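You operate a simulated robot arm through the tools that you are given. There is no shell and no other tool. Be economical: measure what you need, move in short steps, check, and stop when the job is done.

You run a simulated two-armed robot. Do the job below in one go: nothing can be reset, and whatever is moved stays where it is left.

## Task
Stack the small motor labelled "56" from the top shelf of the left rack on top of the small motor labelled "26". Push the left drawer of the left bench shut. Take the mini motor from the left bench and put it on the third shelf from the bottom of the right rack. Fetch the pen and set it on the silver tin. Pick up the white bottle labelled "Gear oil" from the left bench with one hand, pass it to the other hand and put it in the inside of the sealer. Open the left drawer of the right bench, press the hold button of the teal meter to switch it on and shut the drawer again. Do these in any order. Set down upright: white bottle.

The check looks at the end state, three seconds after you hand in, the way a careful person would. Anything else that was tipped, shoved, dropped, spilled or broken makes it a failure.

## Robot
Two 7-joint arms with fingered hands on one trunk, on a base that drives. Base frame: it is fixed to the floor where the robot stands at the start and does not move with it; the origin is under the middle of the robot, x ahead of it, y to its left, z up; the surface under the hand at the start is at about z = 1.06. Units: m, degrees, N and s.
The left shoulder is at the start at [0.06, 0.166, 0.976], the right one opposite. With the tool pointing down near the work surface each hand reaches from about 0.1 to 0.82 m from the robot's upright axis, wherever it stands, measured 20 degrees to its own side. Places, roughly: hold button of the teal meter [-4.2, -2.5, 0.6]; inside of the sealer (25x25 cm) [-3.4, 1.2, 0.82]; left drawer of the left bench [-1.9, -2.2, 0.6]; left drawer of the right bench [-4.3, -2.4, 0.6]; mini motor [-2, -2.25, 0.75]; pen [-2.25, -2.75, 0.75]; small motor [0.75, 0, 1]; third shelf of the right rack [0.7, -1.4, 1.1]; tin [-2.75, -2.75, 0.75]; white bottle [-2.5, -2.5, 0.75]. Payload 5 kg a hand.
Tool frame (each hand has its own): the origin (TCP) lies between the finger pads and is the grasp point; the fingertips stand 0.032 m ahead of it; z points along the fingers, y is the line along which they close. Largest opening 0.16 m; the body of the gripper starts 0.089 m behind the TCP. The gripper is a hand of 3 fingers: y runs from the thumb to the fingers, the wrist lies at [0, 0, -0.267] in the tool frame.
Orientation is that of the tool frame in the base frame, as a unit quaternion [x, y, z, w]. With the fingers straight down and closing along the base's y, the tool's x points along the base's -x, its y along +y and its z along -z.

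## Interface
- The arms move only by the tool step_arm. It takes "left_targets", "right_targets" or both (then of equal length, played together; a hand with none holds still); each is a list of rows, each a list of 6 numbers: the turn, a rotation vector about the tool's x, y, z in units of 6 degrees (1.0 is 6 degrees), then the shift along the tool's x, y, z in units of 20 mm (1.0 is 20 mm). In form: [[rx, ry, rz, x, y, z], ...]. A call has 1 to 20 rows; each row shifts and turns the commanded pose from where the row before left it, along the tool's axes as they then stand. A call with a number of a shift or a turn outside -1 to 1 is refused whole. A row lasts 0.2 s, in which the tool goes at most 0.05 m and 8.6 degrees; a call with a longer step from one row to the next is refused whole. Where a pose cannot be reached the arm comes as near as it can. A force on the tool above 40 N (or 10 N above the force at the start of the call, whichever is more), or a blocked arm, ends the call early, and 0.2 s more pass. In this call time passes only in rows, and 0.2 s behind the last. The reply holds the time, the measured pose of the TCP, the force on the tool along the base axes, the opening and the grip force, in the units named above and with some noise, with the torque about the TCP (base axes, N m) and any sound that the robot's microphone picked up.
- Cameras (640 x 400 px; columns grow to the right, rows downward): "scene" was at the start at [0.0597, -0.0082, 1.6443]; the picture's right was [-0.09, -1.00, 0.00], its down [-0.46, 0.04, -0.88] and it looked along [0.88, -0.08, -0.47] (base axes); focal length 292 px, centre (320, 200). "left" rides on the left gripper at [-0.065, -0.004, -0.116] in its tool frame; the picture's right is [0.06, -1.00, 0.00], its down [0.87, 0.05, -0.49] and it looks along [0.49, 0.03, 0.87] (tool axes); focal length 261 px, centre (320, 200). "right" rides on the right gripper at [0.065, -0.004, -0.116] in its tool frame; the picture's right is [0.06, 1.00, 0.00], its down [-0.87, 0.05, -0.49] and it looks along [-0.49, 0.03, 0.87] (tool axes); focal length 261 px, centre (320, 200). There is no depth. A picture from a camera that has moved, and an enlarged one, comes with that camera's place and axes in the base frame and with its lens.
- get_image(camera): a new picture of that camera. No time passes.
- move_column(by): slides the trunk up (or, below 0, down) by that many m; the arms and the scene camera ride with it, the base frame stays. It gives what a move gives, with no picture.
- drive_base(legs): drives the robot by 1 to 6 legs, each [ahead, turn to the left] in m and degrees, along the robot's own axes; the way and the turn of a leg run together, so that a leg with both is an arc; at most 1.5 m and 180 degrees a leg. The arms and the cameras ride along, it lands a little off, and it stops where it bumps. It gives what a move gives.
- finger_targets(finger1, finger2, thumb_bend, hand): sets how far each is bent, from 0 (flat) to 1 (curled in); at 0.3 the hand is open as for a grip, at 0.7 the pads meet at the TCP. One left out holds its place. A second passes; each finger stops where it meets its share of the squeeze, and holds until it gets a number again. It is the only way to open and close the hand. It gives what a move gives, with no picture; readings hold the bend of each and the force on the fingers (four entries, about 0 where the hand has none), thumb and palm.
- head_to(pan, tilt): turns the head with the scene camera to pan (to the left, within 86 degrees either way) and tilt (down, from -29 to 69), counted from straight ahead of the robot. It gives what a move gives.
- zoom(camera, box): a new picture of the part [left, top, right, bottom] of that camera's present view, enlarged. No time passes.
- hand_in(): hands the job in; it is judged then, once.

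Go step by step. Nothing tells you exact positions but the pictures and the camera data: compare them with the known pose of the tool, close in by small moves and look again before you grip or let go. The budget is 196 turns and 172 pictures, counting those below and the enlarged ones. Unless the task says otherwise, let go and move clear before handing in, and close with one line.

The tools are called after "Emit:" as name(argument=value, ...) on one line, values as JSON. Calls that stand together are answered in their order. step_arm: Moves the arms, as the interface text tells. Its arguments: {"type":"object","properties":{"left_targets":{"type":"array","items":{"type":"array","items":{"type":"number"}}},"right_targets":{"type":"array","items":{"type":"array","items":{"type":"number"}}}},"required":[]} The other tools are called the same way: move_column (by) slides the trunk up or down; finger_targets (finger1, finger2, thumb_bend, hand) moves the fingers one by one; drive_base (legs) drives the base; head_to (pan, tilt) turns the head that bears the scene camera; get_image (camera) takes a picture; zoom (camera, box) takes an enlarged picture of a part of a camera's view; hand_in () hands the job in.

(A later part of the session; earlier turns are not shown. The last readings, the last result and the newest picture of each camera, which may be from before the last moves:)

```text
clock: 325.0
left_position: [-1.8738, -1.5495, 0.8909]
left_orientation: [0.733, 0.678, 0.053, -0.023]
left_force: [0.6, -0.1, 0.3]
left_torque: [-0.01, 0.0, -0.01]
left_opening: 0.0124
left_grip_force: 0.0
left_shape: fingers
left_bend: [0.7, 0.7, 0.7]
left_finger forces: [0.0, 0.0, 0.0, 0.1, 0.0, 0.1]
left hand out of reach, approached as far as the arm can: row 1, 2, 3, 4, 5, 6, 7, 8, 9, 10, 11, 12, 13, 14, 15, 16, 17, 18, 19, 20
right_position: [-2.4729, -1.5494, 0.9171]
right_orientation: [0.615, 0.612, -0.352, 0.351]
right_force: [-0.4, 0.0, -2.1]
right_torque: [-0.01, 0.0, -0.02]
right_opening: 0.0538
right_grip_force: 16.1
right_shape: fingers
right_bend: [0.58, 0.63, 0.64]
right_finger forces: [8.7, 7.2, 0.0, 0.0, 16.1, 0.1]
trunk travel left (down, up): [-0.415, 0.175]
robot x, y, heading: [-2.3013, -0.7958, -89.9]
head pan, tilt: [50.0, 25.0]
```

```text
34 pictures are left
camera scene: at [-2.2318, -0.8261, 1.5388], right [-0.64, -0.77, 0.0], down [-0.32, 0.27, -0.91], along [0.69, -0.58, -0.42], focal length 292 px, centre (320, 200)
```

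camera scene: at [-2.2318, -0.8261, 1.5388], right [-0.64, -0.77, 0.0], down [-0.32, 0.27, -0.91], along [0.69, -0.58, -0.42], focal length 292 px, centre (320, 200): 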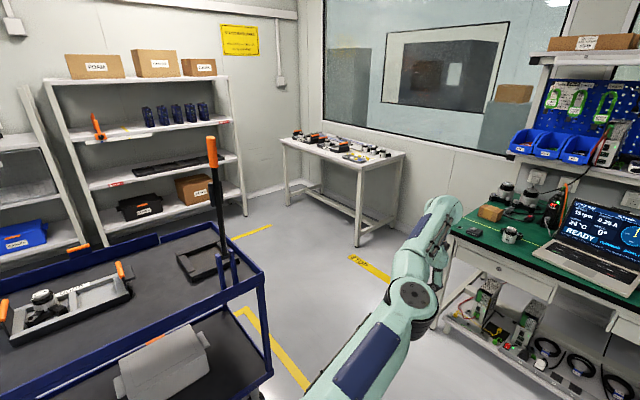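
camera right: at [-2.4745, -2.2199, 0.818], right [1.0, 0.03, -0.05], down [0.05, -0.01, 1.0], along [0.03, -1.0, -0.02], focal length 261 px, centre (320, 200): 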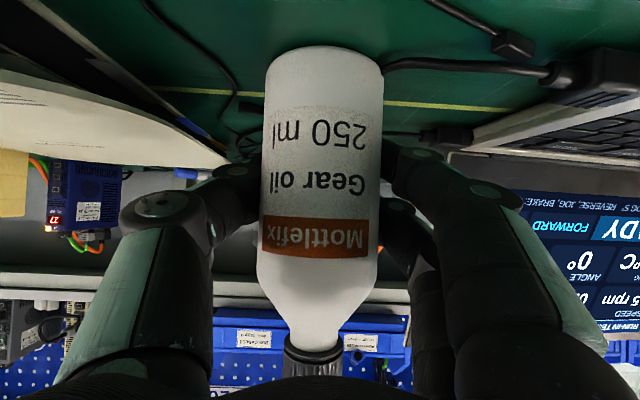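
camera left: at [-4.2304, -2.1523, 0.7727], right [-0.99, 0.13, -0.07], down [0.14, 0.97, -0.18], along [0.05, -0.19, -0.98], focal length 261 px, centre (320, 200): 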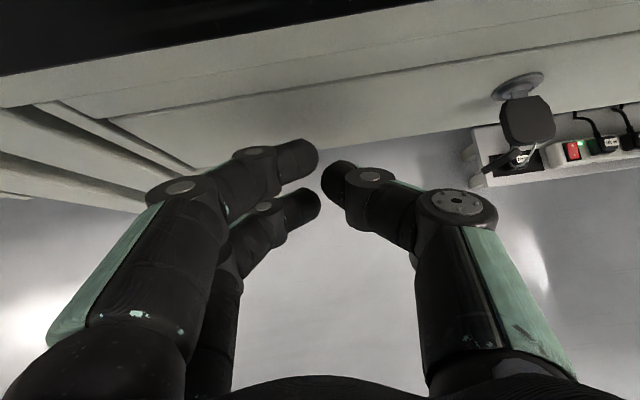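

The left arm can still hold a tool-down pose at about 0.75 m ahead, so I'll do the hand-over here in free space: level the left hand and open it, then bring the bottle's cap up under it with the right hand.

Emit:
step_arm(left_targets=[[0, -0.5, 0, 0, 0, 0], [0, -0.5, 0, 0, 0, 0]])

Emit:
finger_targets(hand="left", finger1=0.5, finger2=0.5, thumb_bend=0.5)

Emit:
step_arm(left_targets=[[0, 0, 0, 0, -1, 0], [0, 0, 0, 0, -1, 0], [0, 0, 0, 0, -1, 0], [0, 0, 0, 0, -1, 0], [0, 0, 0, 0, -1, 0]])

```text
clock: 325.6
left_position: [-1.8704, -1.561, 0.8935]
left_orientation: [0.734, 0.678, 0.033, -0.007]
left_force: [-0.5, -0.3, -0.3]
left_torque: [0.02, 0.03, -0.02]
left_opening: 0.0123
left_grip_force: 0.0
left_shape: fingers
left_bend: [0.7, 0.7, 0.7]
left_finger forces: [0.1, 0.1, 0.1, 0.0, 0.0, 0.0]
left hand out of reach, approached as far as the arm can: row 2
right_position: [-2.4726, -1.5501, 0.9168]
right_orientation: [0.615, 0.612, -0.352, 0.352]
right_force: [0.3, 0.5, -3.2]
right_torque: [0.01, -0.03, 0.03]
right_opening: 0.0537
right_grip_force: 15.9
right_shape: fingers
right_bend: [0.58, 0.63, 0.64]
right_finger forces: [8.7, 7.2, 0.1, 0.0, 16.2, 0.0]
trunk travel left (down, up): [-0.415, 0.175]
robot x, y, heading: [-2.3052, -0.7959, -89.9]
head pan, tilt: [50.0, 25.0]
```

```text
clock: 326.6
left_position: [-1.8707, -1.5605, 0.893]
left_orientation: [0.735, 0.678, 0.034, -0.007]
left_force: [-0.1, -0.1, -0.2]
left_torque: [-0.01, 0.0, 0.02]
left_opening: 0.0865
left_grip_force: 0.0
left_shape: fingers
left_bend: [0.5, 0.5, 0.5]
left_finger forces: [0.0, 0.0, 0.0, 0.1, 0.1, 0.1]
right_position: [-2.4726, -1.551, 0.916]
right_orientation: [0.615, 0.611, -0.353, 0.351]
right_force: [-1.0, -0.3, -2.4]
right_torque: [0.02, 0.02, -0.01]
right_opening: 0.0538
right_grip_force: 16.1
right_shape: fingers
right_bend: [0.58, 0.63, 0.64]
right_finger forces: [8.7, 7.3, 0.0, 0.0, 16.1, 0.0]
trunk travel left (down, up): [-0.415, 0.175]
robot x, y, heading: [-2.3045, -0.7955, -90.0]
head pan, tilt: [50.0, 25.0]
```

```text
clock: 327.8
left_position: [-1.9668, -1.5811, 0.8941]
left_orientation: [0.735, 0.678, 0.034, -0.006]
left_force: [-1.1, 0.3, -0.3]
left_torque: [-0.01, 0.01, 0.01]
left_opening: 0.0868
left_grip_force: 0.0
left_shape: fingers
left_bend: [0.5, 0.5, 0.5]
left_finger forces: [0.0, 0.0, 0.0, 0.0, 0.0, 0.1]
left hand out of reach, approached as far as the arm can: row 1, 2, 3, 4, 5
right_position: [-2.4743, -1.5504, 0.9172]
right_orientation: [0.615, 0.611, -0.353, 0.352]
right_force: [0.5, 0.1, -2.8]
right_torque: [0.0, -0.03, 0.01]
right_opening: 0.0541
right_grip_force: 15.7
right_shape: fingers
right_bend: [0.58, 0.63, 0.64]
right_finger forces: [8.7, 7.3, 0.1, 0.1, 16.2, 0.0]
trunk travel left (down, up): [-0.415, 0.175]
robot x, y, heading: [-2.3022, -0.7933, -89.9]
head pan, tilt: [50.0, 25.0]
```

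Sideways motion works. One quick test of moving back and down in this posture.

Emit:
step_arm(left_targets=[[0, 0, 0, 0.5, 0, 1], [0, 0, 0, 0.5, 0, 1], [0, 0, 0, 0.5, 0, 1], [0, 0, 0, 0.5, 0, 1]])

```text
clock: 328.8
left_position: [-1.9511, -1.5888, 0.8212]
left_orientation: [0.735, 0.677, 0.033, -0.006]
left_force: [0.1, -0.6, -0.2]
left_torque: [-0.01, 0.02, 0.01]
left_opening: 0.0866
left_grip_force: 0.2
left_shape: fingers
left_bend: [0.5, 0.5, 0.5]
left_finger forces: [0.1, 0.0, 0.0, 0.1, 0.1, 0.0]
left hand out of reach, approached as far as the arm can: row 1, 2, 3, 4
right_position: [-2.4722, -1.5499, 0.9161]
right_orientation: [0.615, 0.611, -0.353, 0.351]
right_force: [-0.8, 0.4, -1.6]
right_torque: [0.0, 0.04, 0.0]
right_opening: 0.0539
right_grip_force: 16.1
right_shape: fingers
right_bend: [0.58, 0.63, 0.64]
right_finger forces: [8.7, 7.3, 0.0, 0.0, 16.2, 0.0]
trunk travel left (down, up): [-0.415, 0.175]
robot x, y, heading: [-2.3016, -0.795, -90.0]
head pan, tilt: [50.0, 25.0]
```

Height and sideways are controllable; depth I'll handle by driving. Moving the left hand nearer the middle and up, and lowering the right hand with the bottle below that level.

Emit:
step_arm(left_targets=[[0, 0, 0, 0, -1, -0.4], [0, 0, 0, 0, -1, -0.4], [0, 0, 0, 0, -1, -0.4], [0, 0, 0, 0, -1, -0.4], [0, 0, 0, 0, -1, -0.4], [0, 0, 0, 0, -1, -0.4], [0, 0, 0, 0, -1, -0.4], [0, 0, 0, 0, -1, -0.4], [0, 0, 0, 0, -1, -0.4], [0, 0, 0, 0, -1, -0.4]], right_targets=[[0, 0, 0, 0.866, 0, 0.5], [0, 0, 0, 0.866, 0, 0.5], [0, 0, 0, 0.866, 0, 0.5], [0, 0, 0, 0.866, 0, 0.5], [0, 0, 0, 0.866, 0, 0.5], [0, 0, 0, 0.866, 0, 0.5], [0, 0, 0, 0.866, 0, 0.5], [0, 0, 0, 0.866, 0, 0.5], [0, 0, 0, 0.866, 0, 0.5], [0, 0, 0, 0.866, 0, 0.5]])

Emit:
head_to(pan=0, tilt=40)

Emit:
get_image(camera="scene")

```text
clock: 331.0
left_position: [-2.1517, -1.5858, 0.8963]
left_orientation: [0.736, 0.676, 0.033, -0.004]
left_force: [0.3, -0.1, 0.1]
left_torque: [0.01, 0.0, 0.0]
left_opening: 0.0869
left_grip_force: 0.0
left_shape: fingers
left_bend: [0.5, 0.5, 0.5]
left_finger forces: [0.0, 0.0, 0.0, 0.0, 0.0, 0.1]
left hand out of reach, approached as far as the arm can: row 1, 2, 4
right_position: [-2.4702, -1.5493, 0.7173]
right_orientation: [0.615, 0.611, -0.353, 0.352]
right_force: [-0.1, 0.4, -2.4]
right_torque: [0.01, 0.06, 0.04]
right_opening: 0.0539
right_grip_force: 15.4
right_shape: fingers
right_bend: [0.58, 0.63, 0.64]
right_finger forces: [8.6, 7.2, 0.1, 0.0, 16.1, 0.0]
trunk travel left (down, up): [-0.415, 0.175]
robot x, y, heading: [-2.3048, -0.7998, -89.9]
head pan, tilt: [50.0, 25.0]
```

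```text
clock: 332.2
left_position: [-2.1508, -1.5865, 0.8951]
left_orientation: [0.735, 0.677, 0.032, -0.004]
left_force: [-1.1, -0.4, -0.4]
left_torque: [0.0, 0.01, 0.0]
left_opening: 0.0868
left_grip_force: 0.1
left_shape: fingers
left_bend: [0.5, 0.5, 0.5]
left_finger forces: [0.1, 0.0, 0.0, 0.1, 0.0, 0.1]
right_position: [-2.4708, -1.5483, 0.7172]
right_orientation: [0.615, 0.612, -0.352, 0.351]
right_force: [0.8, -0.4, -3.3]
right_torque: [0.01, -0.02, -0.02]
right_opening: 0.0539
right_grip_force: 15.8
right_shape: fingers
right_bend: [0.58, 0.63, 0.64]
right_finger forces: [8.6, 7.1, 0.0, 0.0, 16.1, 0.1]
trunk travel left (down, up): [-0.415, 0.175]
robot x, y, heading: [-2.3043, -0.7974, -89.8]
head pan, tilt: [0.0, 40.0]
```

```text
33 pictures are left
camera scene: at [-2.3026, -0.8522, 1.5155], right [-1.0, 0.0, 0.0], down [0.0, 0.64, -0.77], along [0.0, -0.77, -0.64], focal length 292 px, centre (320, 200)
```

scene: 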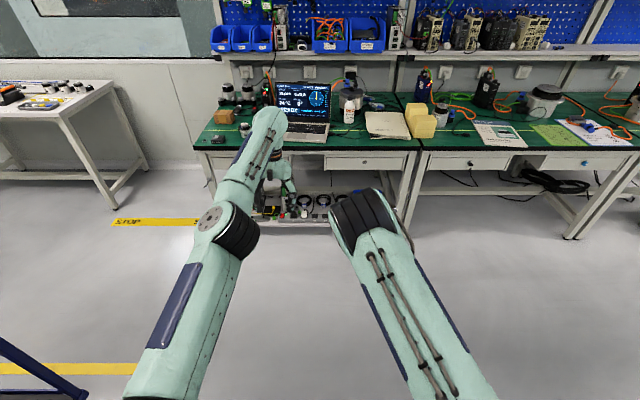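

The left arm is now moving freely again. Bringing the left hand to the middle and the right hand (bottle) beneath it.

Emit:
step_arm(left_targets=[[0, 0, 0, 0, -1, 0], [0, 0, 0, 0, -1, 0], [0, 0, 0, 0, -1, 0], [0, 0, 0, 0, -1, 0], [0, 0, 0, 0, -1, 0], [0, 0, 0, 0, 0, 0], [0, 0, 0, 0, 0, 0], [0, 0, 0, 0, 0, 0], [0, 0, 0, 0, 0, 0], [0, 0, 0, 0, 0, 0], [0, 0, 0, 0, 0, 0]], right_targets=[[0, 0, 0, -0.086, 1, 0.15], [0, 0, 0, -0.086, 1, 0.15], [0, 0, 0, -0.086, 1, 0.15], [0, 0, 0, -0.086, 1, 0.15], [0, 0, 0, -0.086, 1, 0.15], [0, 0, 0, -0.086, 1, 0.15], [0, 0, 0, -0.086, 1, 0.15], [0, 0, 0, -0.086, 1, 0.15], [0, 0, 0, -0.086, 1, 0.15], [0, 0, 0, -0.086, 1, 0.15], [0, 0, 0, -0.086, 1, 0.15]])

Emit:
get_image(camera="left")

```text
clock: 334.6
left_position: [-2.1978, -1.5767, 0.8959]
left_orientation: [0.728, 0.685, 0.034, -0.006]
left_force: [0.1, -0.2, 0.0]
left_torque: [-0.03, 0.02, -0.02]
left_opening: 0.087
left_grip_force: 0.0
left_shape: fingers
left_bend: [0.5, 0.5, 0.5]
left_finger forces: [0.0, 0.0, 0.0, 0.1, 0.0, 0.1]
left hand out of reach, approached as far as the arm can: row 1, 2, 4, 5
right_position: [-2.2745, -1.5977, 0.7176]
right_orientation: [0.627, 0.6, -0.355, 0.348]
right_force: [0.3, 0.8, -2.2]
right_torque: [-0.01, 0.02, -0.01]
right_opening: 0.0536
right_grip_force: 15.6
right_shape: fingers
right_bend: [0.58, 0.64, 0.64]
right_finger forces: [8.6, 6.9, 0.1, 0.0, 15.8, 0.0]
trunk travel left (down, up): [-0.415, 0.175]
robot x, y, heading: [-2.3006, -0.7976, -89.7]
head pan, tilt: [0.0, 40.0]
```

```text
32 pictures are left
camera left: at [-2.21, -1.6486, 1.0067], right [-0.99, 0.12, -0.03], down [0.09, 0.84, 0.54], along [0.09, 0.54, -0.84], focal length 261 px, centre (320, 200)
```

left: 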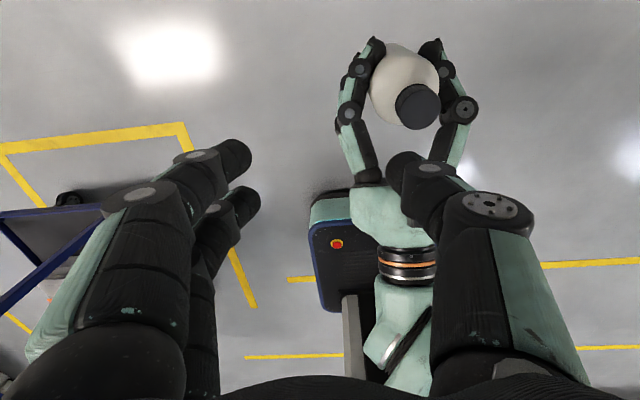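

The left camera sees the cap, at the predicted place. Sliding the right hand under the left TCP and raising part way.

Emit:
step_arm(right_targets=[[0, 0, 0, 0.125, 0.95, -0.22], [0, 0, 0, 0.125, 0.95, -0.22], [0, 0, 0, 0.125, 0.95, -0.22], [0, 0, 0, 0.125, 0.95, -0.22], [0, 0, 0, -0.866, 0, -0.5], [0, 0, 0, -0.866, 0, -0.5]])

Emit:
get_image(camera="left")

```text
clock: 335.7
left_position: [-2.1357, -1.5812, 0.877]
left_orientation: [0.697, 0.716, 0.042, -0.018]
left_force: [0.2, 0.4, 0.4]
left_torque: [0.0, -0.03, -0.03]
left_opening: 0.0869
left_grip_force: 0.0
left_shape: fingers
left_bend: [0.5, 0.5, 0.5]
left_finger forces: [0.0, 0.0, 0.0, 0.0, 0.0, 0.1]
right_position: [-2.268, -1.5963, 0.6962]
right_orientation: [0.665, 0.574, -0.356, 0.319]
right_force: [0.1, -0.5, -2.3]
right_torque: [0.0, 0.03, -0.01]
right_opening: 0.0537
right_grip_force: 15.3
right_shape: fingers
right_bend: [0.58, 0.64, 0.64]
right_finger forces: [8.5, 6.8, 0.1, 0.0, 15.5, 0.0]
trunk travel left (down, up): [-0.415, 0.175]
robot x, y, heading: [-2.3007, -0.7959, -90.0]
head pan, tilt: [0.0, 40.0]
stopped in row 5 (right hand): the arm was blocked; the commanded pose is now the measured one
```

```text
31 pictures are left
camera left: at [-2.1419, -1.6557, 0.9863], right [-1.0, 0.04, -0.03], down [0.01, 0.83, 0.56], along [0.05, 0.56, -0.83], focal length 261 px, centre (320, 200)
```

left: 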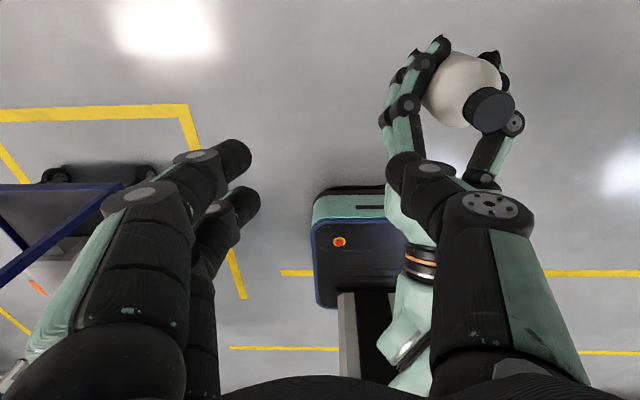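

The arms touched each other and stopped. I look at how they lie before separating them.

Emit:
step_arm(right_targets=[[0, 0, 0, 0, -1, 0], [0, 0, 0, 0, -1, 0], [0, 0, 0, 0, -1, 0], [0, 0, 0, 0, -1, 0]])

Emit:
get_image(camera="scene")

```text
clock: 336.7
left_position: [-2.1376, -1.5806, 0.8774]
left_orientation: [0.699, 0.714, 0.042, -0.016]
left_force: [-0.1, -0.5, 0.6]
left_torque: [0.03, -0.02, 0.01]
left_opening: 0.0869
left_grip_force: 0.1
left_shape: fingers
left_bend: [0.5, 0.5, 0.5]
left_finger forces: [0.0, 0.0, 0.0, 0.0, 0.0, 0.0]
right_position: [-2.3476, -1.5848, 0.6948]
right_orientation: [0.665, 0.574, -0.356, 0.319]
right_force: [-0.2, 0.2, -3.4]
right_torque: [0.01, -0.02, -0.03]
right_opening: 0.0538
right_grip_force: 15.6
right_shape: fingers
right_bend: [0.58, 0.64, 0.64]
right_finger forces: [8.6, 6.8, 0.0, 0.1, 15.4, 0.0]
trunk travel left (down, up): [-0.415, 0.175]
robot x, y, heading: [-2.3035, -0.7979, -90.0]
head pan, tilt: [0.0, 40.0]
```

```text
30 pictures are left
camera scene: at [-2.3027, -0.8522, 1.5155], right [-1.0, 0.0, 0.0], down [0.0, 0.64, -0.77], along [0.0, -0.77, -0.64], focal length 292 px, centre (320, 200)
```

scene: 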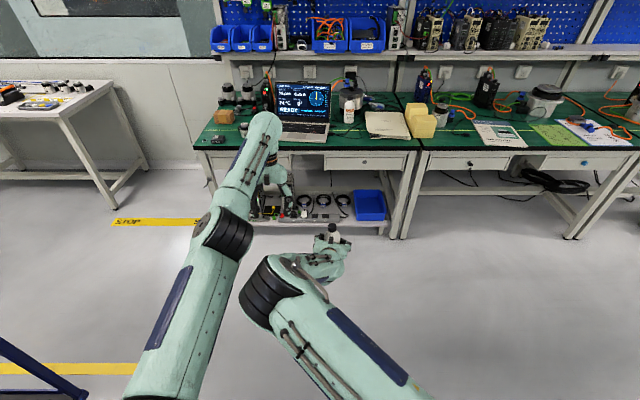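

The right elbow sits in the middle, in the left arm's way. I'll yaw the right hand ~70° about the vertical (pointing left), which swings its forearm and elbow out to the right.

Emit:
step_arm(right_targets=[[-0.866, 0, -0.5, 0, -0.5, 0], [-0.866, 0, -0.5, 0, -0.5, 0], [-0.866, 0, -0.5, 0, 0, 0], [-0.866, 0, -0.5, 0, 0, 0], [-0.866, 0, -0.5, 0, 0, 0], [-0.866, 0, -0.5, 0, 0, 0], [-0.866, 0, -0.5, 0, 0, 0], [-0.866, 0, -0.5, 0, 0, 0], [-0.866, 0, -0.5, 0, 0, 0], [-0.866, 0, -0.5, 0, 0, 0], [-0.866, 0, -0.5, 0, 0, 0], [-0.866, 0, -0.5, 0, 0, 0]])

Emit:
get_image(camera="scene")

```text
clock: 339.3
left_position: [-2.1382, -1.5806, 0.8769]
left_orientation: [0.698, 0.715, 0.043, -0.017]
left_force: [0.2, 0.5, -0.6]
left_torque: [0.02, 0.01, -0.04]
left_opening: 0.0871
left_grip_force: 0.0
left_shape: fingers
left_bend: [0.5, 0.5, 0.5]
left_finger forces: [0.1, 0.0, 0.0, 0.0, 0.0, 0.0]
right_position: [-2.367, -1.584, 0.6943]
right_orientation: [0.205, 0.841, -0.09, 0.493]
right_force: [0.3, -0.6, -2.1]
right_torque: [0.01, 0.0, -0.03]
right_opening: 0.053
right_grip_force: 14.0
right_shape: fingers
right_bend: [0.58, 0.64, 0.64]
right_finger forces: [7.9, 6.1, 0.0, 0.0, 14.0, 0.0]
trunk travel left (down, up): [-0.415, 0.175]
robot x, y, heading: [-2.302, -0.7995, -89.9]
head pan, tilt: [0.0, 40.0]
```

```text
29 pictures are left
camera scene: at [-2.3028, -0.8524, 1.5155], right [-1.0, 0.0, 0.0], down [0.0, 0.64, -0.77], along [0.0, -0.77, -0.64], focal length 292 px, centre (320, 200)
```

scene: 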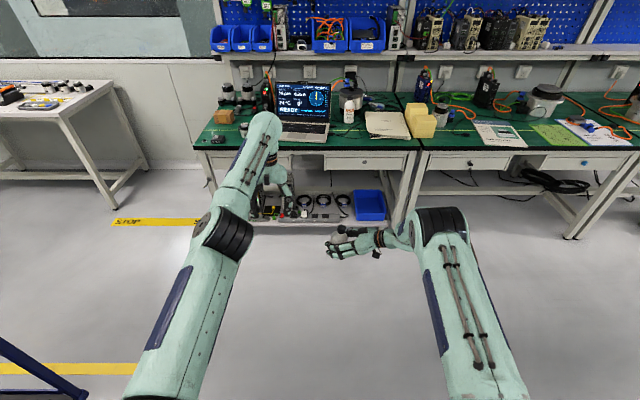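

That cleared the middle. Check the bottle in the right hand closely.

Emit:
zoom(camera="scene", box=[240, 160, 440, 290])

```text
3.08 times, centred on (340, 225) of scene
camera zoom: at [-2.3028, -0.8524, 1.5155], right [-1.0, 0.0, 0.0], down [0.0, 0.64, -0.77], along [0.0, -0.77, -0.64], focal length 897 px, centre (258, 123)
```

zoom: 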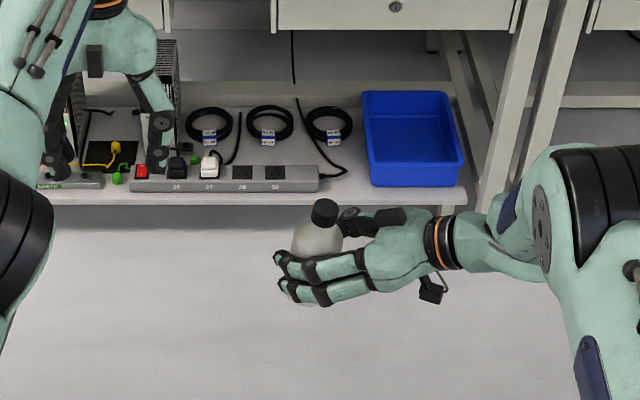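

Bottle is upright; cap near (−2.378, −1.564, 0.79). I'll bring both hands together in x, bottle still lower, then look with the left camera.

Emit:
step_arm(left_targets=[[0, -0.8, 0, 0, 0, 0], [0, 0, 0, 0.19, -0.9, 0], [0, 0, 0, 0.19, -0.9, 0], [0, 0, 0, 0.19, -0.9, 0], [0, 0, 0, 0.19, -0.9, 0], [0, 0, 0, 0.19, -0.9, 0], [0, 0, 0, 0, 0, 0]], right_targets=[[0, 0, 0, -0.46, 0.465, 0.846], [0, 0, 0, -0.46, 0.465, 0.846], [0, 0, 0, -0.46, 0.465, 0.846], [0, 0, 0, -0.46, 0.465, 0.846], [0, 0, 0, -0.46, 0.465, 0.846], [0, 0, 0, -0.46, 0.465, 0.846], [0, 0, 0, -0.46, 0.465, 0.846]])

Emit:
get_image(camera="left")

```text
clock: 340.9
left_position: [-2.2286, -1.5623, 0.8741]
left_orientation: [0.699, 0.715, 0.014, 0.013]
left_force: [-0.3, 0.1, -0.5]
left_torque: [-0.01, -0.01, 0.02]
left_opening: 0.0872
left_grip_force: 0.1
left_shape: fingers
left_bend: [0.5, 0.5, 0.5]
left_finger forces: [0.0, 0.0, 0.1, 0.0, 0.0, 0.0]
right_position: [-2.2163, -1.5834, 0.6951]
right_orientation: [0.205, 0.841, -0.09, 0.493]
right_force: [-0.1, -0.3, -2.8]
right_torque: [-0.02, -0.01, 0.01]
right_opening: 0.0527
right_grip_force: 13.9
right_shape: fingers
right_bend: [0.58, 0.65, 0.64]
right_finger forces: [8.0, 6.0, 0.1, 0.1, 13.9, 0.1]
trunk travel left (down, up): [-0.415, 0.175]
robot x, y, heading: [-2.3042, -0.7964, -90.3]
head pan, tilt: [0.0, 40.0]
```

```text
27 pictures are left
camera left: at [-2.2351, -1.6284, 0.9894], right [-1.0, 0.04, -0.04], down [0.02, 0.87, 0.49], along [0.05, 0.49, -0.87], focal length 261 px, centre (320, 200)
```

left: 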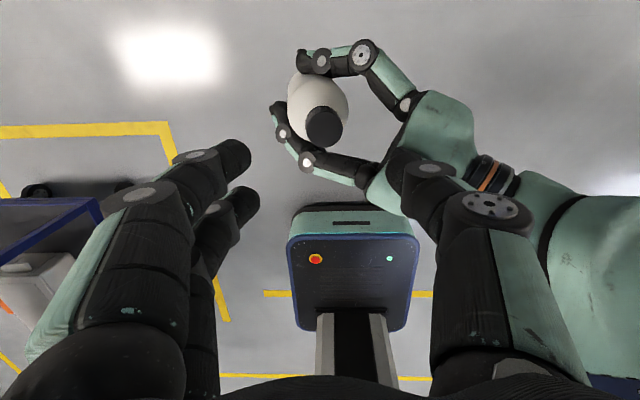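

Cap is 18 mm off in y; I narrow the left opening to ~5 cm, then shift and raise the bottle into it.

Emit:
finger_targets(hand="left", finger1=0.59, finger2=0.59, thumb_bend=0.59)

Emit:
step_arm(right_targets=[[0, 0, 0, -0.83, 0.255, -0.59], [0, 0, 0, -0.83, 0.255, -0.59], [0, 0, 0, -0.83, 0.255, -0.59], [0, 0, 0, -0.83, 0.255, -0.59]])

Emit:
get_image(camera="left")

```text
clock: 341.9
left_position: [-2.2279, -1.5638, 0.8748]
left_orientation: [0.699, 0.715, 0.013, 0.013]
left_force: [0.2, -1.7, -0.4]
left_torque: [0.03, 0.01, -0.02]
left_opening: 0.0522
left_grip_force: 0.0
left_shape: fingers
left_bend: [0.59, 0.59, 0.59]
left_finger forces: [0.0, 0.0, 0.0, 0.1, 0.0, 0.1]
right_position: [-2.2171, -1.583, 0.6946]
right_orientation: [0.207, 0.841, -0.091, 0.492]
right_force: [-0.5, -0.2, -2.8]
right_torque: [-0.06, 0.0, 0.01]
right_opening: 0.0527
right_grip_force: 13.9
right_shape: fingers
right_bend: [0.58, 0.65, 0.64]
right_finger forces: [7.9, 5.9, 0.1, 0.1, 13.8, 0.1]
trunk travel left (down, up): [-0.415, 0.175]
robot x, y, heading: [-2.2996, -0.7969, -90.0]
head pan, tilt: [0.0, 40.0]
```

```text
clock: 342.9
left_position: [-2.2293, -1.5631, 0.8745]
left_orientation: [0.699, 0.715, 0.012, 0.014]
left_force: [1.1, -0.4, 0.0]
left_torque: [-0.07, 0.02, -0.01]
left_opening: 0.0521
left_grip_force: 0.1
left_shape: fingers
left_bend: [0.59, 0.59, 0.59]
left_finger forces: [0.0, 0.1, 0.0, 0.0, 0.0, 0.0]
right_position: [-2.2165, -1.5653, 0.7768]
right_orientation: [0.205, 0.841, -0.091, 0.492]
right_force: [-1.0, -0.3, -1.8]
right_torque: [-0.01, 0.0, -0.04]
right_opening: 0.0525
right_grip_force: 13.4
right_shape: fingers
right_bend: [0.58, 0.65, 0.64]
right_finger forces: [7.8, 5.8, 0.0, 0.1, 13.7, 0.0]
trunk travel left (down, up): [-0.415, 0.175]
robot x, y, heading: [-2.3045, -0.7975, -90.0]
head pan, tilt: [0.0, 40.0]
```

```text
26 pictures are left
camera left: at [-2.2358, -1.6282, 0.9895], right [-1.0, 0.04, -0.04], down [0.02, 0.87, 0.49], along [0.05, 0.49, -0.87], focal length 261 px, centre (320, 200)
```

left: 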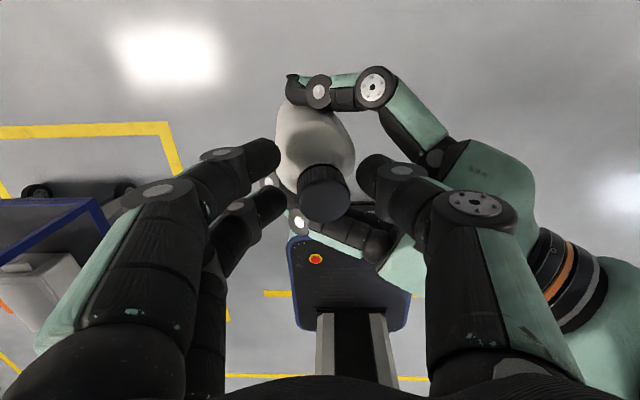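

The cap is right between the left fingers. Closing the left hand on it.

Emit:
finger_targets(hand="left", finger1=0.76, finger2=0.76, thumb_bend=0.74)

Emit:
get_image(camera="left")

```text
clock: 343.9
left_position: [-2.228, -1.564, 0.8747]
left_orientation: [0.699, 0.715, 0.012, 0.013]
left_force: [-1.1, -1.5, -2.5]
left_torque: [0.03, 0.04, 0.02]
left_opening: 0.0167
left_grip_force: 16.5
left_shape: fingers
left_bend: [0.74, 0.64, 0.67]
left_finger forces: [7.5, 11.3, 0.1, 0.0, 14.5, 0.0]
right_position: [-2.216, -1.5652, 0.7778]
right_orientation: [0.206, 0.841, -0.091, 0.492]
right_force: [1.1, 1.1, 3.3]
right_torque: [-0.16, 0.13, -0.01]
right_opening: 0.0522
right_grip_force: 15.1
right_shape: fingers
right_bend: [0.58, 0.65, 0.65]
right_finger forces: [7.6, 8.4, 0.0, 0.0, 14.1, 0.0]
trunk travel left (down, up): [-0.415, 0.175]
robot x, y, heading: [-2.302, -0.7976, -90.2]
head pan, tilt: [0.0, 40.0]
```

```text
25 pictures are left
camera left: at [-2.2357, -1.6284, 0.989], right [-1.0, 0.04, -0.04], down [0.02, 0.87, 0.49], along [0.05, 0.49, -0.87], focal length 261 px, centre (320, 200)
```

left: 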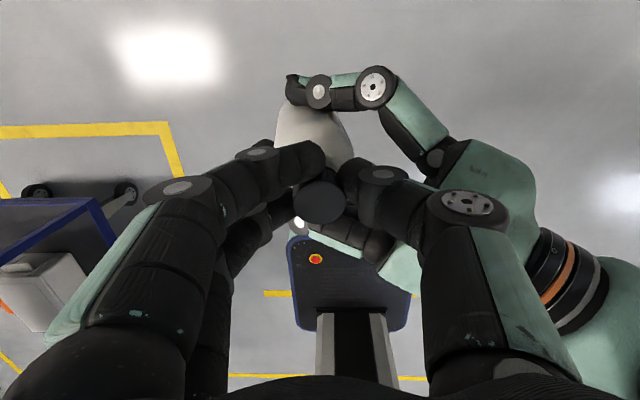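

The left hand holds the cap/neck. Firming it, then opening the right hand and withdrawing it horizontally.

Emit:
finger_targets(hand="left", finger2=0.8, thumb_bend=0.8)

Emit:
finger_targets(hand="right", finger1=0.47, finger2=0.47, thumb_bend=0.47)

Emit:
step_arm(right_targets=[[0, 0, 0, 0.4, 0, -0.7], [0, 0, 0, 0.5, 0, -0.86], [0, 0, 0, 0.5, 0, -0.86], [0, 0, 0, 0.5, 0, -0.86], [0, 0, 0, 0.5, 0, -0.86], [0, 0, 0, 0.5, 0, -0.86], [0, 0, 0, 0.5, 0, -0.86], [0, 0, 0, 0.5, 0, -0.86]])

Emit:
get_image(camera="scene")

```text
clock: 344.9
left_position: [-2.2289, -1.5639, 0.8747]
left_orientation: [0.699, 0.715, 0.014, 0.013]
left_force: [0.4, 0.1, -0.3]
left_torque: [0.15, -0.14, -0.01]
left_opening: 0.008
left_grip_force: 18.0
left_shape: fingers
left_bend: [0.75, 0.64, 0.71]
left_finger forces: [5.5, 14.2, 0.0, 0.1, 15.9, 0.1]
right_position: [-2.2158, -1.5656, 0.7774]
right_orientation: [0.206, 0.84, -0.09, 0.493]
right_force: [-0.1, -0.1, -1.6]
right_torque: [-0.16, 0.05, 0.01]
right_opening: 0.0455
right_grip_force: 13.2
right_shape: fingers
right_bend: [0.6, 0.66, 0.65]
right_finger forces: [5.6, 7.5, 0.0, 0.1, 13.3, 0.1]
trunk travel left (down, up): [-0.415, 0.175]
robot x, y, heading: [-2.3064, -0.7964, -89.8]
head pan, tilt: [0.0, 40.0]
```

```text
clock: 345.9
left_position: [-2.2303, -1.5641, 0.8744]
left_orientation: [0.7, 0.714, 0.013, 0.013]
left_force: [0.3, -0.5, -1.6]
left_torque: [0.02, 0.02, 0.03]
left_opening: 0.0043
left_grip_force: 15.7
left_shape: fingers
left_bend: [0.75, 0.61, 0.74]
left_finger forces: [0.0, 14.7, 0.0, 0.1, 16.6, 0.0]
right_position: [-2.2158, -1.5649, 0.7766]
right_orientation: [0.206, 0.841, -0.09, 0.492]
right_force: [-0.3, 0.5, 0.5]
right_torque: [0.01, 0.04, 0.03]
right_opening: 0.0988
right_grip_force: 0.1
right_shape: fingers
right_bend: [0.47, 0.47, 0.47]
right_finger forces: [0.1, 0.0, 0.0, 0.0, 0.0, 0.0]
trunk travel left (down, up): [-0.415, 0.175]
robot x, y, heading: [-2.3031, -0.7991, -89.8]
head pan, tilt: [0.0, 40.0]
```

```text
clock: 347.7
left_position: [-2.2295, -1.5637, 0.8753]
left_orientation: [0.699, 0.714, 0.013, 0.013]
left_force: [-1.4, 0.1, -2.4]
left_torque: [0.04, -0.02, -0.02]
left_opening: 0.004
left_grip_force: 15.8
left_shape: fingers
left_bend: [0.75, 0.61, 0.74]
left_finger forces: [0.0, 14.8, 0.0, 0.1, 16.6, 0.0]
right_position: [-2.3558, -1.4999, 0.7781]
right_orientation: [0.206, 0.841, -0.09, 0.492]
right_force: [-0.6, 0.6, 0.6]
right_torque: [-0.01, 0.0, 0.02]
right_opening: 0.0988
right_grip_force: 0.1
right_shape: fingers
right_bend: [0.47, 0.47, 0.47]
right_finger forces: [0.1, 0.0, 0.1, 0.0, 0.1, 0.0]
trunk travel left (down, up): [-0.415, 0.175]
robot x, y, heading: [-2.3023, -0.7981, -89.8]
head pan, tilt: [0.0, 40.0]
```

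```text
24 pictures are left
camera scene: at [-2.3028, -0.8521, 1.5155], right [-1.0, 0.0, 0.0], down [0.0, 0.64, -0.77], along [0.0, -0.77, -0.64], focal length 292 px, centre (320, 200)
```

scene: 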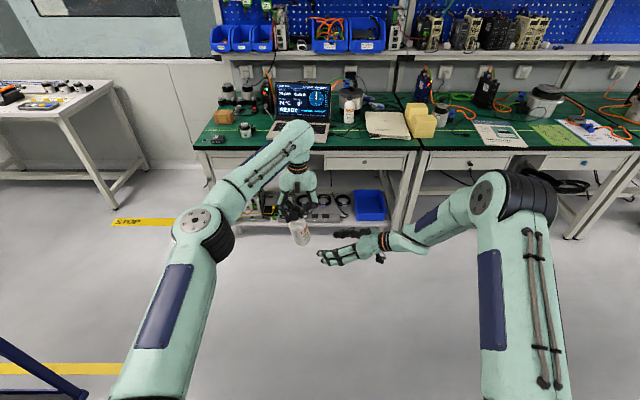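

The left hand carries the bottle alone. Checking its tilt.

Emit:
zoom(camera="scene", box=[240, 150, 380, 270])

```text
3.33 times, centred on (310, 210) of scene
camera zoom: at [-2.3028, -0.8521, 1.5155], right [-1.0, 0.0, 0.0], down [0.0, 0.64, -0.77], along [0.0, -0.77, -0.64], focal length 972 px, centre (353, 167)
```

zoom: 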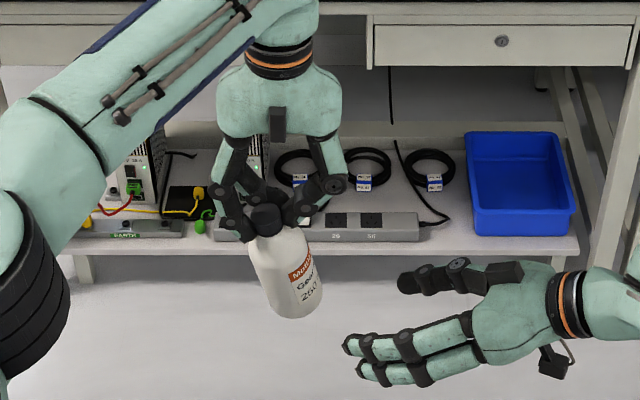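

The bottle hangs ~16° tilted (bottom toward −x). I'll roll the left hand to bring it upright, move the right hand further away, and raise the trunk for transport.

Emit:
step_arm(left_targets=[[-0.9, 0, 0, 0, 0, 0], [-0.9, 0, 0, 0, 0, 0], [-0.9, 0, 0, 0, 0, 0], [0, 0, 0, 0, 0, 0], [0, 0, 0, 0, 0, 0], [0, 0, 0, 0, 0, 0], [0, 0, 0, 0, 0, 0], [0, 0, 0, 0, 0, 0], [0, 0, 0, 0, 0, 0], [0, 0, 0, 0, 0, 0]], right_targets=[[0, 0, 0, 0.54, -0.54, -0.99], [0, 0, 0, 0.54, -0.54, -0.99], [0, 0, 0, 0.54, -0.54, -0.99], [0, 0, 0, 0.54, -0.54, -0.99], [0, 0, 0, 0.54, -0.54, -0.99], [0, 0, 0, 0.54, -0.54, -0.99], [0, 0, 0, 0.54, -0.54, -0.99], [0, 0, 0, 0.54, -0.54, -0.99], [0, 0, 0, 0.54, -0.54, -0.99], [0, 0, 0, 0.54, -0.54, -0.99]])

Emit:
move_column(by=0.17)

Emit:
drive_base(legs=[[0, -90], [1.03, 0], [0, -90], [0.75, 0]])

Emit:
get_image(camera="scene")

```text
clock: 349.9
left_position: [-2.2287, -1.5639, 0.8755]
left_orientation: [0.69, 0.706, 0.114, 0.111]
left_force: [-0.5, 0.2, -2.3]
left_torque: [0.02, 0.08, 0.01]
left_opening: 0.0039
left_grip_force: 16.2
left_shape: fingers
left_bend: [0.75, 0.61, 0.74]
left_finger forces: [0.0, 15.0, 0.1, 0.0, 17.6, 0.1]
right_position: [-2.6095, -1.4971, 0.7757]
right_orientation: [0.206, 0.841, -0.09, 0.492]
right_force: [0.1, -0.3, -0.5]
right_torque: [-0.02, -0.05, 0.04]
right_opening: 0.0988
right_grip_force: 0.0
right_shape: fingers
right_bend: [0.47, 0.47, 0.47]
right_finger forces: [0.1, 0.0, 0.0, 0.0, 0.0, 0.0]
trunk travel left (down, up): [-0.415, 0.175]
robot x, y, heading: [-2.3017, -0.7964, -90.2]
head pan, tilt: [0.0, 40.0]
```

```text
clock: 351.8
left_position: [-2.2286, -1.564, 1.0438]
left_orientation: [0.69, 0.706, 0.114, 0.111]
left_force: [0.3, 0.6, -2.9]
left_torque: [0.05, 0.08, -0.02]
left_opening: 0.0042
left_grip_force: 16.1
left_shape: fingers
left_bend: [0.75, 0.61, 0.74]
left_finger forces: [0.0, 15.0, 0.0, 0.0, 17.6, 0.0]
right_position: [-2.609, -1.4986, 0.9446]
right_orientation: [0.207, 0.84, -0.091, 0.493]
right_force: [-0.5, 0.5, 0.3]
right_torque: [0.0, 0.01, -0.01]
right_opening: 0.0989
right_grip_force: 0.1
right_shape: fingers
right_bend: [0.47, 0.47, 0.47]
right_finger forces: [0.0, 0.0, 0.0, 0.0, 0.1, 0.1]
trunk travel left (down, up): [-0.585, 0.005]
robot x, y, heading: [-2.3018, -0.7984, -90.0]
head pan, tilt: [0.0, 40.0]
```

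```text
clock: 368.6
left_position: [-3.4117, 0.6671, 1.0441]
left_orientation: [0.707, -0.689, -0.111, 0.113]
left_force: [-0.1, 0.5, -2.6]
left_torque: [0.0, -0.05, 0.01]
left_opening: 0.004
left_grip_force: 16.1
left_shape: fingers
left_bend: [0.75, 0.61, 0.74]
left_finger forces: [0.0, 14.3, 0.0, 0.1, 17.2, 0.0]
right_position: [-3.0325, 0.6036, 0.945]
right_orientation: [0.841, -0.205, -0.492, -0.09]
right_force: [-0.5, -0.6, 0.5]
right_torque: [-0.01, 0.03, -0.01]
right_opening: 0.0989
right_grip_force: 0.1
right_shape: fingers
right_bend: [0.47, 0.47, 0.47]
right_finger forces: [0.0, 0.0, 0.0, 0.0, 0.0, 0.0]
trunk travel left (down, up): [-0.585, 0.005]
robot x, y, heading: [-3.3384, -0.0969, 90.2]
head pan, tilt: [0.0, 40.0]
```

```text
22 pictures are left
camera scene: at [-3.3378, -0.0418, 1.6854], right [1.0, 0.0, 0.0], down [0.0, -0.64, -0.77], along [0.0, 0.77, -0.64], focal length 292 px, centre (320, 200)
```

scene: 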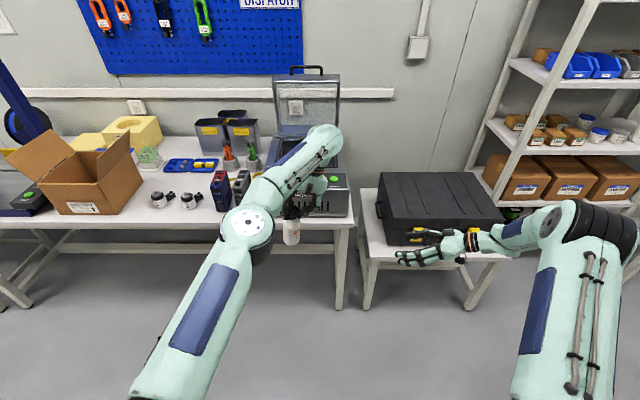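

Emit:
zoom(camera="scene", box=[240, 60, 380, 260])

```text
2.00 times, centred on (310, 160) of scene
camera zoom: at [-3.3378, -0.0418, 1.6854], right [1.0, 0.0, 0.0], down [0.0, -0.64, -0.77], along [0.0, 0.77, -0.64], focal length 583 px, centre (340, 280)
```

zoom: 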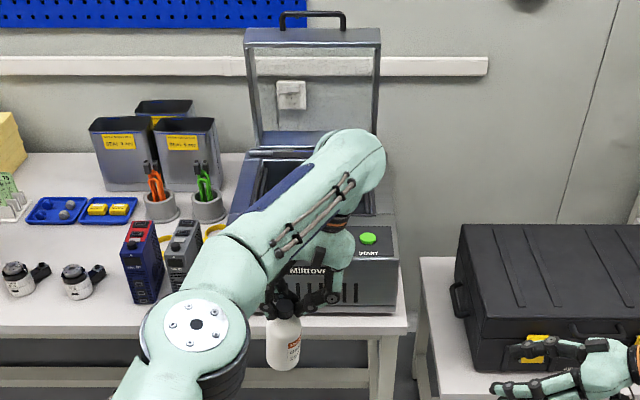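

The sealer is straight ahead with its lid up. I'll raise the bottle 10 cm with the left arm, pull the right hand back, and drive 0.28 m closer.

Emit:
step_arm(left_targets=[[0, 0, 0, 0, 0.313, -0.949], [0, 0, 0, 0, 0.313, -0.949], [0, 0, 0, 0, 0.313, -0.949], [0, 0, 0, 0, 0.313, -0.949], [0, 0, 0, 0, 0.313, -0.949], [0, 0, 0, 0, 0, 0], [0, 0, 0, 0, 0, 0], [0, 0, 0, 0, 0, 0], [0, 0, 0, 0, 0, 0], [0, 0, 0, 0, 0, 0], [0, 0, 0, 0, 0, 0]], right_targets=[[0, 0, 0, 0.29, 1, -0.4], [0, 0, 0, 0.29, 1, -0.4], [0, 0, 0, 0.29, 1, -0.4], [0, 0, 0, 0.29, 1, -0.4], [0, 0, 0, 0.29, 1, -0.4], [0, 0, 0, 0.29, 1, -0.4], [0, 0, 0, 0.29, 1, -0.4], [0, 0, 0, 0.29, 1, -0.4], [0, 0, 0, 0.29, 1, -0.4], [0, 0, 0, 0.29, 1, -0.4], [0, 0, 0, 0.29, 1, -0.4]])

Emit:
drive_base(legs=[[0.3, 0]])

Emit:
get_image(camera="left")

Emit:
get_image(camera="scene")

```text
clock: 371.1
left_position: [-3.4259, 0.6555, 1.146]
left_orientation: [0.707, -0.689, -0.112, 0.114]
left_force: [-0.1, -0.4, -2.7]
left_torque: [0.02, -0.07, -0.01]
left_opening: 0.0042
left_grip_force: 16.6
left_shape: fingers
left_bend: [0.75, 0.61, 0.74]
left_finger forces: [0.1, 14.5, 0.0, 0.0, 17.3, 0.0]
left hand out of reach, approached as far as the arm can: row 3, 4, 5
right_position: [-3.0309, 0.3576, 0.9461]
right_orientation: [0.841, -0.206, -0.492, -0.091]
right_force: [0.8, -0.7, -0.3]
right_torque: [0.01, -0.01, -0.03]
right_opening: 0.0989
right_grip_force: 0.0
right_shape: fingers
right_bend: [0.47, 0.47, 0.47]
right_finger forces: [0.0, 0.0, 0.0, 0.0, 0.0, 0.1]
trunk travel left (down, up): [-0.585, 0.005]
robot x, y, heading: [-3.3349, -0.0988, 90.1]
head pan, tilt: [0.0, 40.0]
```

```text
clock: 373.1
left_position: [-3.4287, 0.9622, 1.1451]
left_orientation: [0.708, -0.688, -0.111, 0.114]
left_force: [-0.1, 0.9, -3.7]
left_torque: [-0.05, -0.06, -0.01]
left_opening: 0.0038
left_grip_force: 15.6
left_shape: fingers
left_bend: [0.75, 0.61, 0.74]
left_finger forces: [0.1, 14.5, 0.0, 0.1, 17.3, 0.1]
right_position: [-3.0331, 0.6655, 0.9453]
right_orientation: [0.842, -0.204, -0.492, -0.089]
right_force: [-0.3, 0.8, -0.7]
right_torque: [-0.02, 0.02, 0.05]
right_opening: 0.099
right_grip_force: 0.0
right_shape: fingers
right_bend: [0.47, 0.47, 0.47]
right_finger forces: [0.0, 0.0, 0.1, 0.0, 0.1, 0.0]
trunk travel left (down, up): [-0.585, 0.005]
robot x, y, heading: [-3.3352, 0.2081, 90.1]
head pan, tilt: [0.0, 40.0]
```

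```text
20 pictures are left
camera left: at [-3.3907, 1.0297, 1.2528], right [0.95, -0.04, -0.31], down [0.13, -0.87, 0.48], along [-0.29, -0.5, -0.82], focal length 261 px, centre (320, 200)
```

left: 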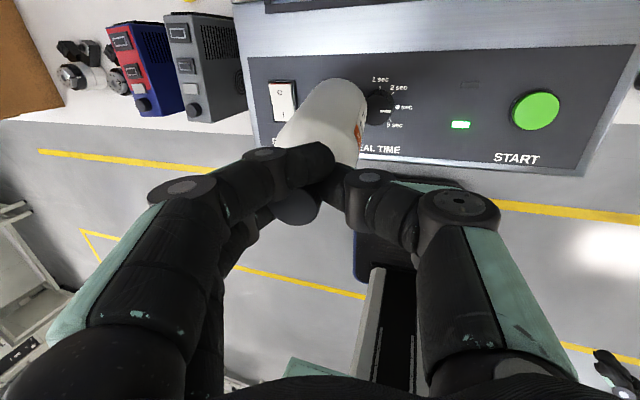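

```text
19 pictures are left
camera scene: at [-3.3395, 0.2649, 1.6854], right [1.0, 0.01, 0.0], down [0.0, -0.64, -0.77], along [-0.01, 0.77, -0.64], focal length 292 px, centre (320, 200)
```

scene: 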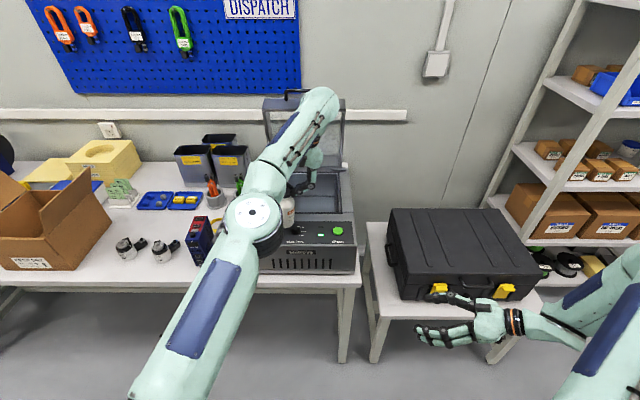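

Measured: chamber centre ≈(−3.407, 1.19), rim z≈0.96, bottle now over-corrected ~9°. I'll trim the tilt and x, raise the right hand clear of the black case, then drive forward 0.22 m.

Emit:
step_arm(left_targets=[[0.7, 0.5, 0, 0, 0, 0], [0.7, 0.5, 0, 0, 0, 0], [0, 0, 0, 0, -0.8, -0.15], [0, 0, 0, 0, -0.8, -0.15], [0, 0, 0, 0, 0, 0], [0, 0, 0, 0, 0, 0], [0, 0, 0, 0, 0, 0], [0, 0, 0, 0, 0, 0], [0, 0, 0, 0, 0, 0], [0, 0, 0, 0, 0, 0]], right_targets=[[0, 0, 0, -0.866, 0, -0.5], [0, 0, 0, -0.866, 0, -0.5], [0, 0, 0, -0.866, 0, -0.5], [0, 0, 0, -0.866, 0, -0.5], [0, 0, 0, -0.866, 0, -0.5], [0, 0, 0, -0.866, 0, -0.5], [0, 0, 0, -0.866, 0, -0.5], [0, 0, 0, -0.866, 0, -0.5], [0, 0, 0, -0.866, 0, -0.5], [0, 0, 0, -0.866, 0, -0.5]])

Emit:
drive_base(legs=[[0.21, 0]])

Emit:
get_image(camera="left")

Emit:
get_image(camera="scene")

```text
clock: 375.3
left_position: [-3.4164, 0.9584, 1.1452]
left_orientation: [0.707, -0.689, -0.112, 0.113]
left_force: [0.5, -0.3, -3.6]
left_torque: [-0.01, -0.06, -0.01]
left_opening: 0.0039
left_grip_force: 15.9
left_shape: fingers
left_bend: [0.75, 0.61, 0.74]
left_finger forces: [0.0, 14.9, 0.0, 0.0, 17.6, 0.1]
left hand out of reach, approached as far as the arm can: row 1, 2, 3, 4
right_position: [-3.0308, 0.6744, 1.1444]
right_orientation: [0.841, -0.205, -0.492, -0.09]
right_force: [-0.2, 0.5, 0.3]
right_torque: [-0.01, 0.0, -0.03]
right_opening: 0.099
right_grip_force: 0.1
right_shape: fingers
right_bend: [0.47, 0.47, 0.47]
right_finger forces: [0.0, 0.1, 0.1, 0.0, 0.0, 0.1]
trunk travel left (down, up): [-0.585, 0.005]
robot x, y, heading: [-3.3376, 0.2099, 90.3]
head pan, tilt: [0.0, 40.0]
```

```text
clock: 377.0
left_position: [-3.4192, 1.1702, 1.1433]
left_orientation: [0.708, -0.688, -0.111, 0.114]
left_force: [-1.0, 0.1, -2.2]
left_torque: [-0.06, -0.05, 0.01]
left_opening: 0.0036
left_grip_force: 15.9
left_shape: fingers
left_bend: [0.75, 0.61, 0.74]
left_finger forces: [0.0, 14.8, 0.0, 0.0, 17.6, 0.0]
right_position: [-3.0311, 0.8866, 1.1449]
right_orientation: [0.841, -0.204, -0.493, -0.088]
right_force: [1.2, 0.6, -0.1]
right_torque: [0.02, 0.04, 0.02]
right_opening: 0.0988
right_grip_force: 0.1
right_shape: fingers
right_bend: [0.47, 0.47, 0.47]
right_finger forces: [0.0, 0.0, 0.1, 0.1, 0.0, 0.0]
trunk travel left (down, up): [-0.585, 0.005]
robot x, y, heading: [-3.3395, 0.4171, 90.5]
head pan, tilt: [0.0, 40.0]
```

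```text
18 pictures are left
camera left: at [-3.3802, 1.2371, 1.2516], right [0.95, -0.04, -0.31], down [0.13, -0.87, 0.48], along [-0.29, -0.5, -0.82], focal length 261 px, centre (320, 200)
```

left: 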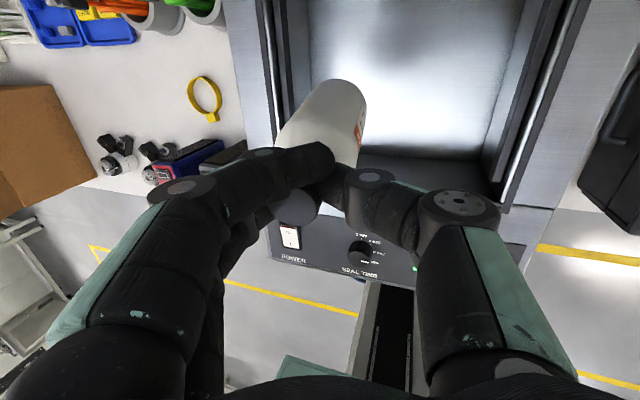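

```text
17 pictures are left
camera scene: at [-3.3411, 0.4758, 1.6854], right [1.0, 0.01, 0.0], down [0.0, -0.64, -0.77], along [-0.01, 0.77, -0.64], focal length 292 px, centre (320, 200)
```

scene: 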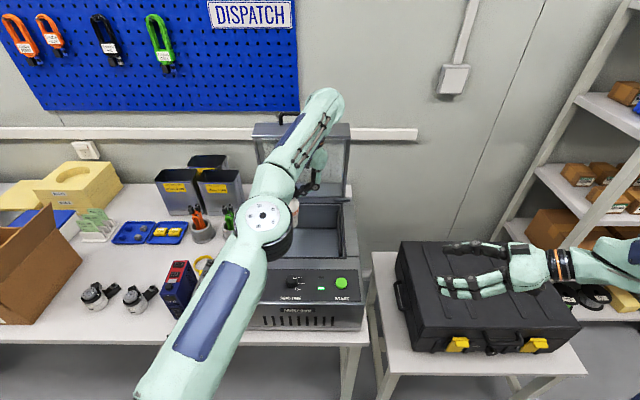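

The bottle hangs inside the chamber outline (x −3.53…−3.28, y 1.07…1.32). Lowering with the trunk.

Emit:
move_column(by=-0.155)

Emit:
step_arm(left_targets=[[0, 0, 0, 0, -0.05, 0.19], [0, 0, 0, 0, -0.05, 0.19], [0, 0, 0, 0, -0.05, 0.19]])

```text
clock: 378.8
left_position: [-3.4189, 1.1691, 0.9895]
left_orientation: [0.708, -0.688, -0.111, 0.113]
left_force: [0.3, -0.4, -2.6]
left_torque: [0.04, -0.05, 0.03]
left_opening: 0.0039
left_grip_force: 16.5
left_shape: fingers
left_bend: [0.75, 0.61, 0.74]
left_finger forces: [0.0, 14.9, 0.1, 0.0, 17.6, 0.1]
right_position: [-3.0324, 0.8862, 0.9899]
right_orientation: [0.842, -0.203, -0.492, -0.089]
right_force: [0.0, 0.7, -0.3]
right_torque: [0.04, -0.02, 0.01]
right_opening: 0.099
right_grip_force: 0.1
right_shape: fingers
right_bend: [0.47, 0.47, 0.47]
right_finger forces: [0.0, 0.0, 0.0, 0.1, 0.0, 0.0]
trunk travel left (down, up): [-0.43, 0.16]
robot x, y, heading: [-3.3388, 0.4181, 90.1]
head pan, tilt: [0.0, 40.0]
```

```text
clock: 379.6
left_position: [-3.4197, 1.1697, 0.9771]
left_orientation: [0.708, -0.688, -0.112, 0.113]
left_force: [0.1, -0.1, -1.6]
left_torque: [-0.04, -0.09, -0.03]
left_opening: 0.0038
left_grip_force: 16.5
left_shape: fingers
left_bend: [0.75, 0.61, 0.74]
left_finger forces: [0.0, 14.8, 0.0, 0.1, 17.4, 0.1]
right_position: [-3.031, 0.8871, 0.9905]
right_orientation: [0.841, -0.203, -0.493, -0.089]
right_force: [-0.4, -0.7, 0.0]
right_torque: [-0.01, 0.0, -0.01]
right_opening: 0.0987
right_grip_force: 0.0
right_shape: fingers
right_bend: [0.47, 0.47, 0.47]
right_finger forces: [0.0, 0.0, 0.1, 0.0, 0.0, 0.0]
trunk travel left (down, up): [-0.43, 0.16]
robot x, y, heading: [-3.3374, 0.4177, 90.7]
head pan, tilt: [0.0, 40.0]
```

Contact seems near; continuing in small steps.

Emit:
step_arm(left_targets=[[0, 0, 0, 0, -0.05, 0.14], [0, 0, 0, 0, -0.05, 0.14], [0, 0, 0, 0, -0.05, 0.14]])

Emit:
get_image(camera="left")

```text
clock: 380.4
left_position: [-3.421, 1.168, 0.9722]
left_orientation: [0.709, -0.687, -0.113, 0.113]
left_force: [-0.3, -0.7, 15.1]
left_torque: [-0.2, 0.37, 0.0]
left_opening: 0.0032
left_grip_force: 17.0
left_shape: fingers
left_bend: [0.76, 0.61, 0.75]
left_finger forces: [0.0, 14.9, 0.0, 0.1, 18.4, 0.0]
right_position: [-3.032, 0.8847, 0.9917]
right_orientation: [0.841, -0.204, -0.493, -0.09]
right_force: [0.4, 0.5, -0.2]
right_torque: [-0.01, 0.02, -0.04]
right_opening: 0.0992
right_grip_force: 0.0
right_shape: fingers
right_bend: [0.47, 0.47, 0.47]
right_finger forces: [0.1, 0.1, 0.0, 0.1, 0.0, 0.0]
trunk travel left (down, up): [-0.43, 0.16]
robot x, y, heading: [-3.3384, 0.4207, 90.4]
head pan, tilt: [0.0, 40.0]
```

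```text
16 pictures are left
camera left: at [-3.3816, 1.2342, 1.08], right [0.95, -0.03, -0.32], down [0.13, -0.87, 0.48], along [-0.29, -0.5, -0.82], focal length 261 px, centre (320, 200)
```

left: 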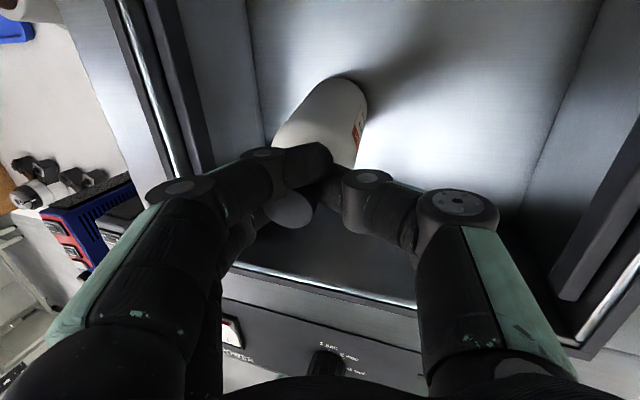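

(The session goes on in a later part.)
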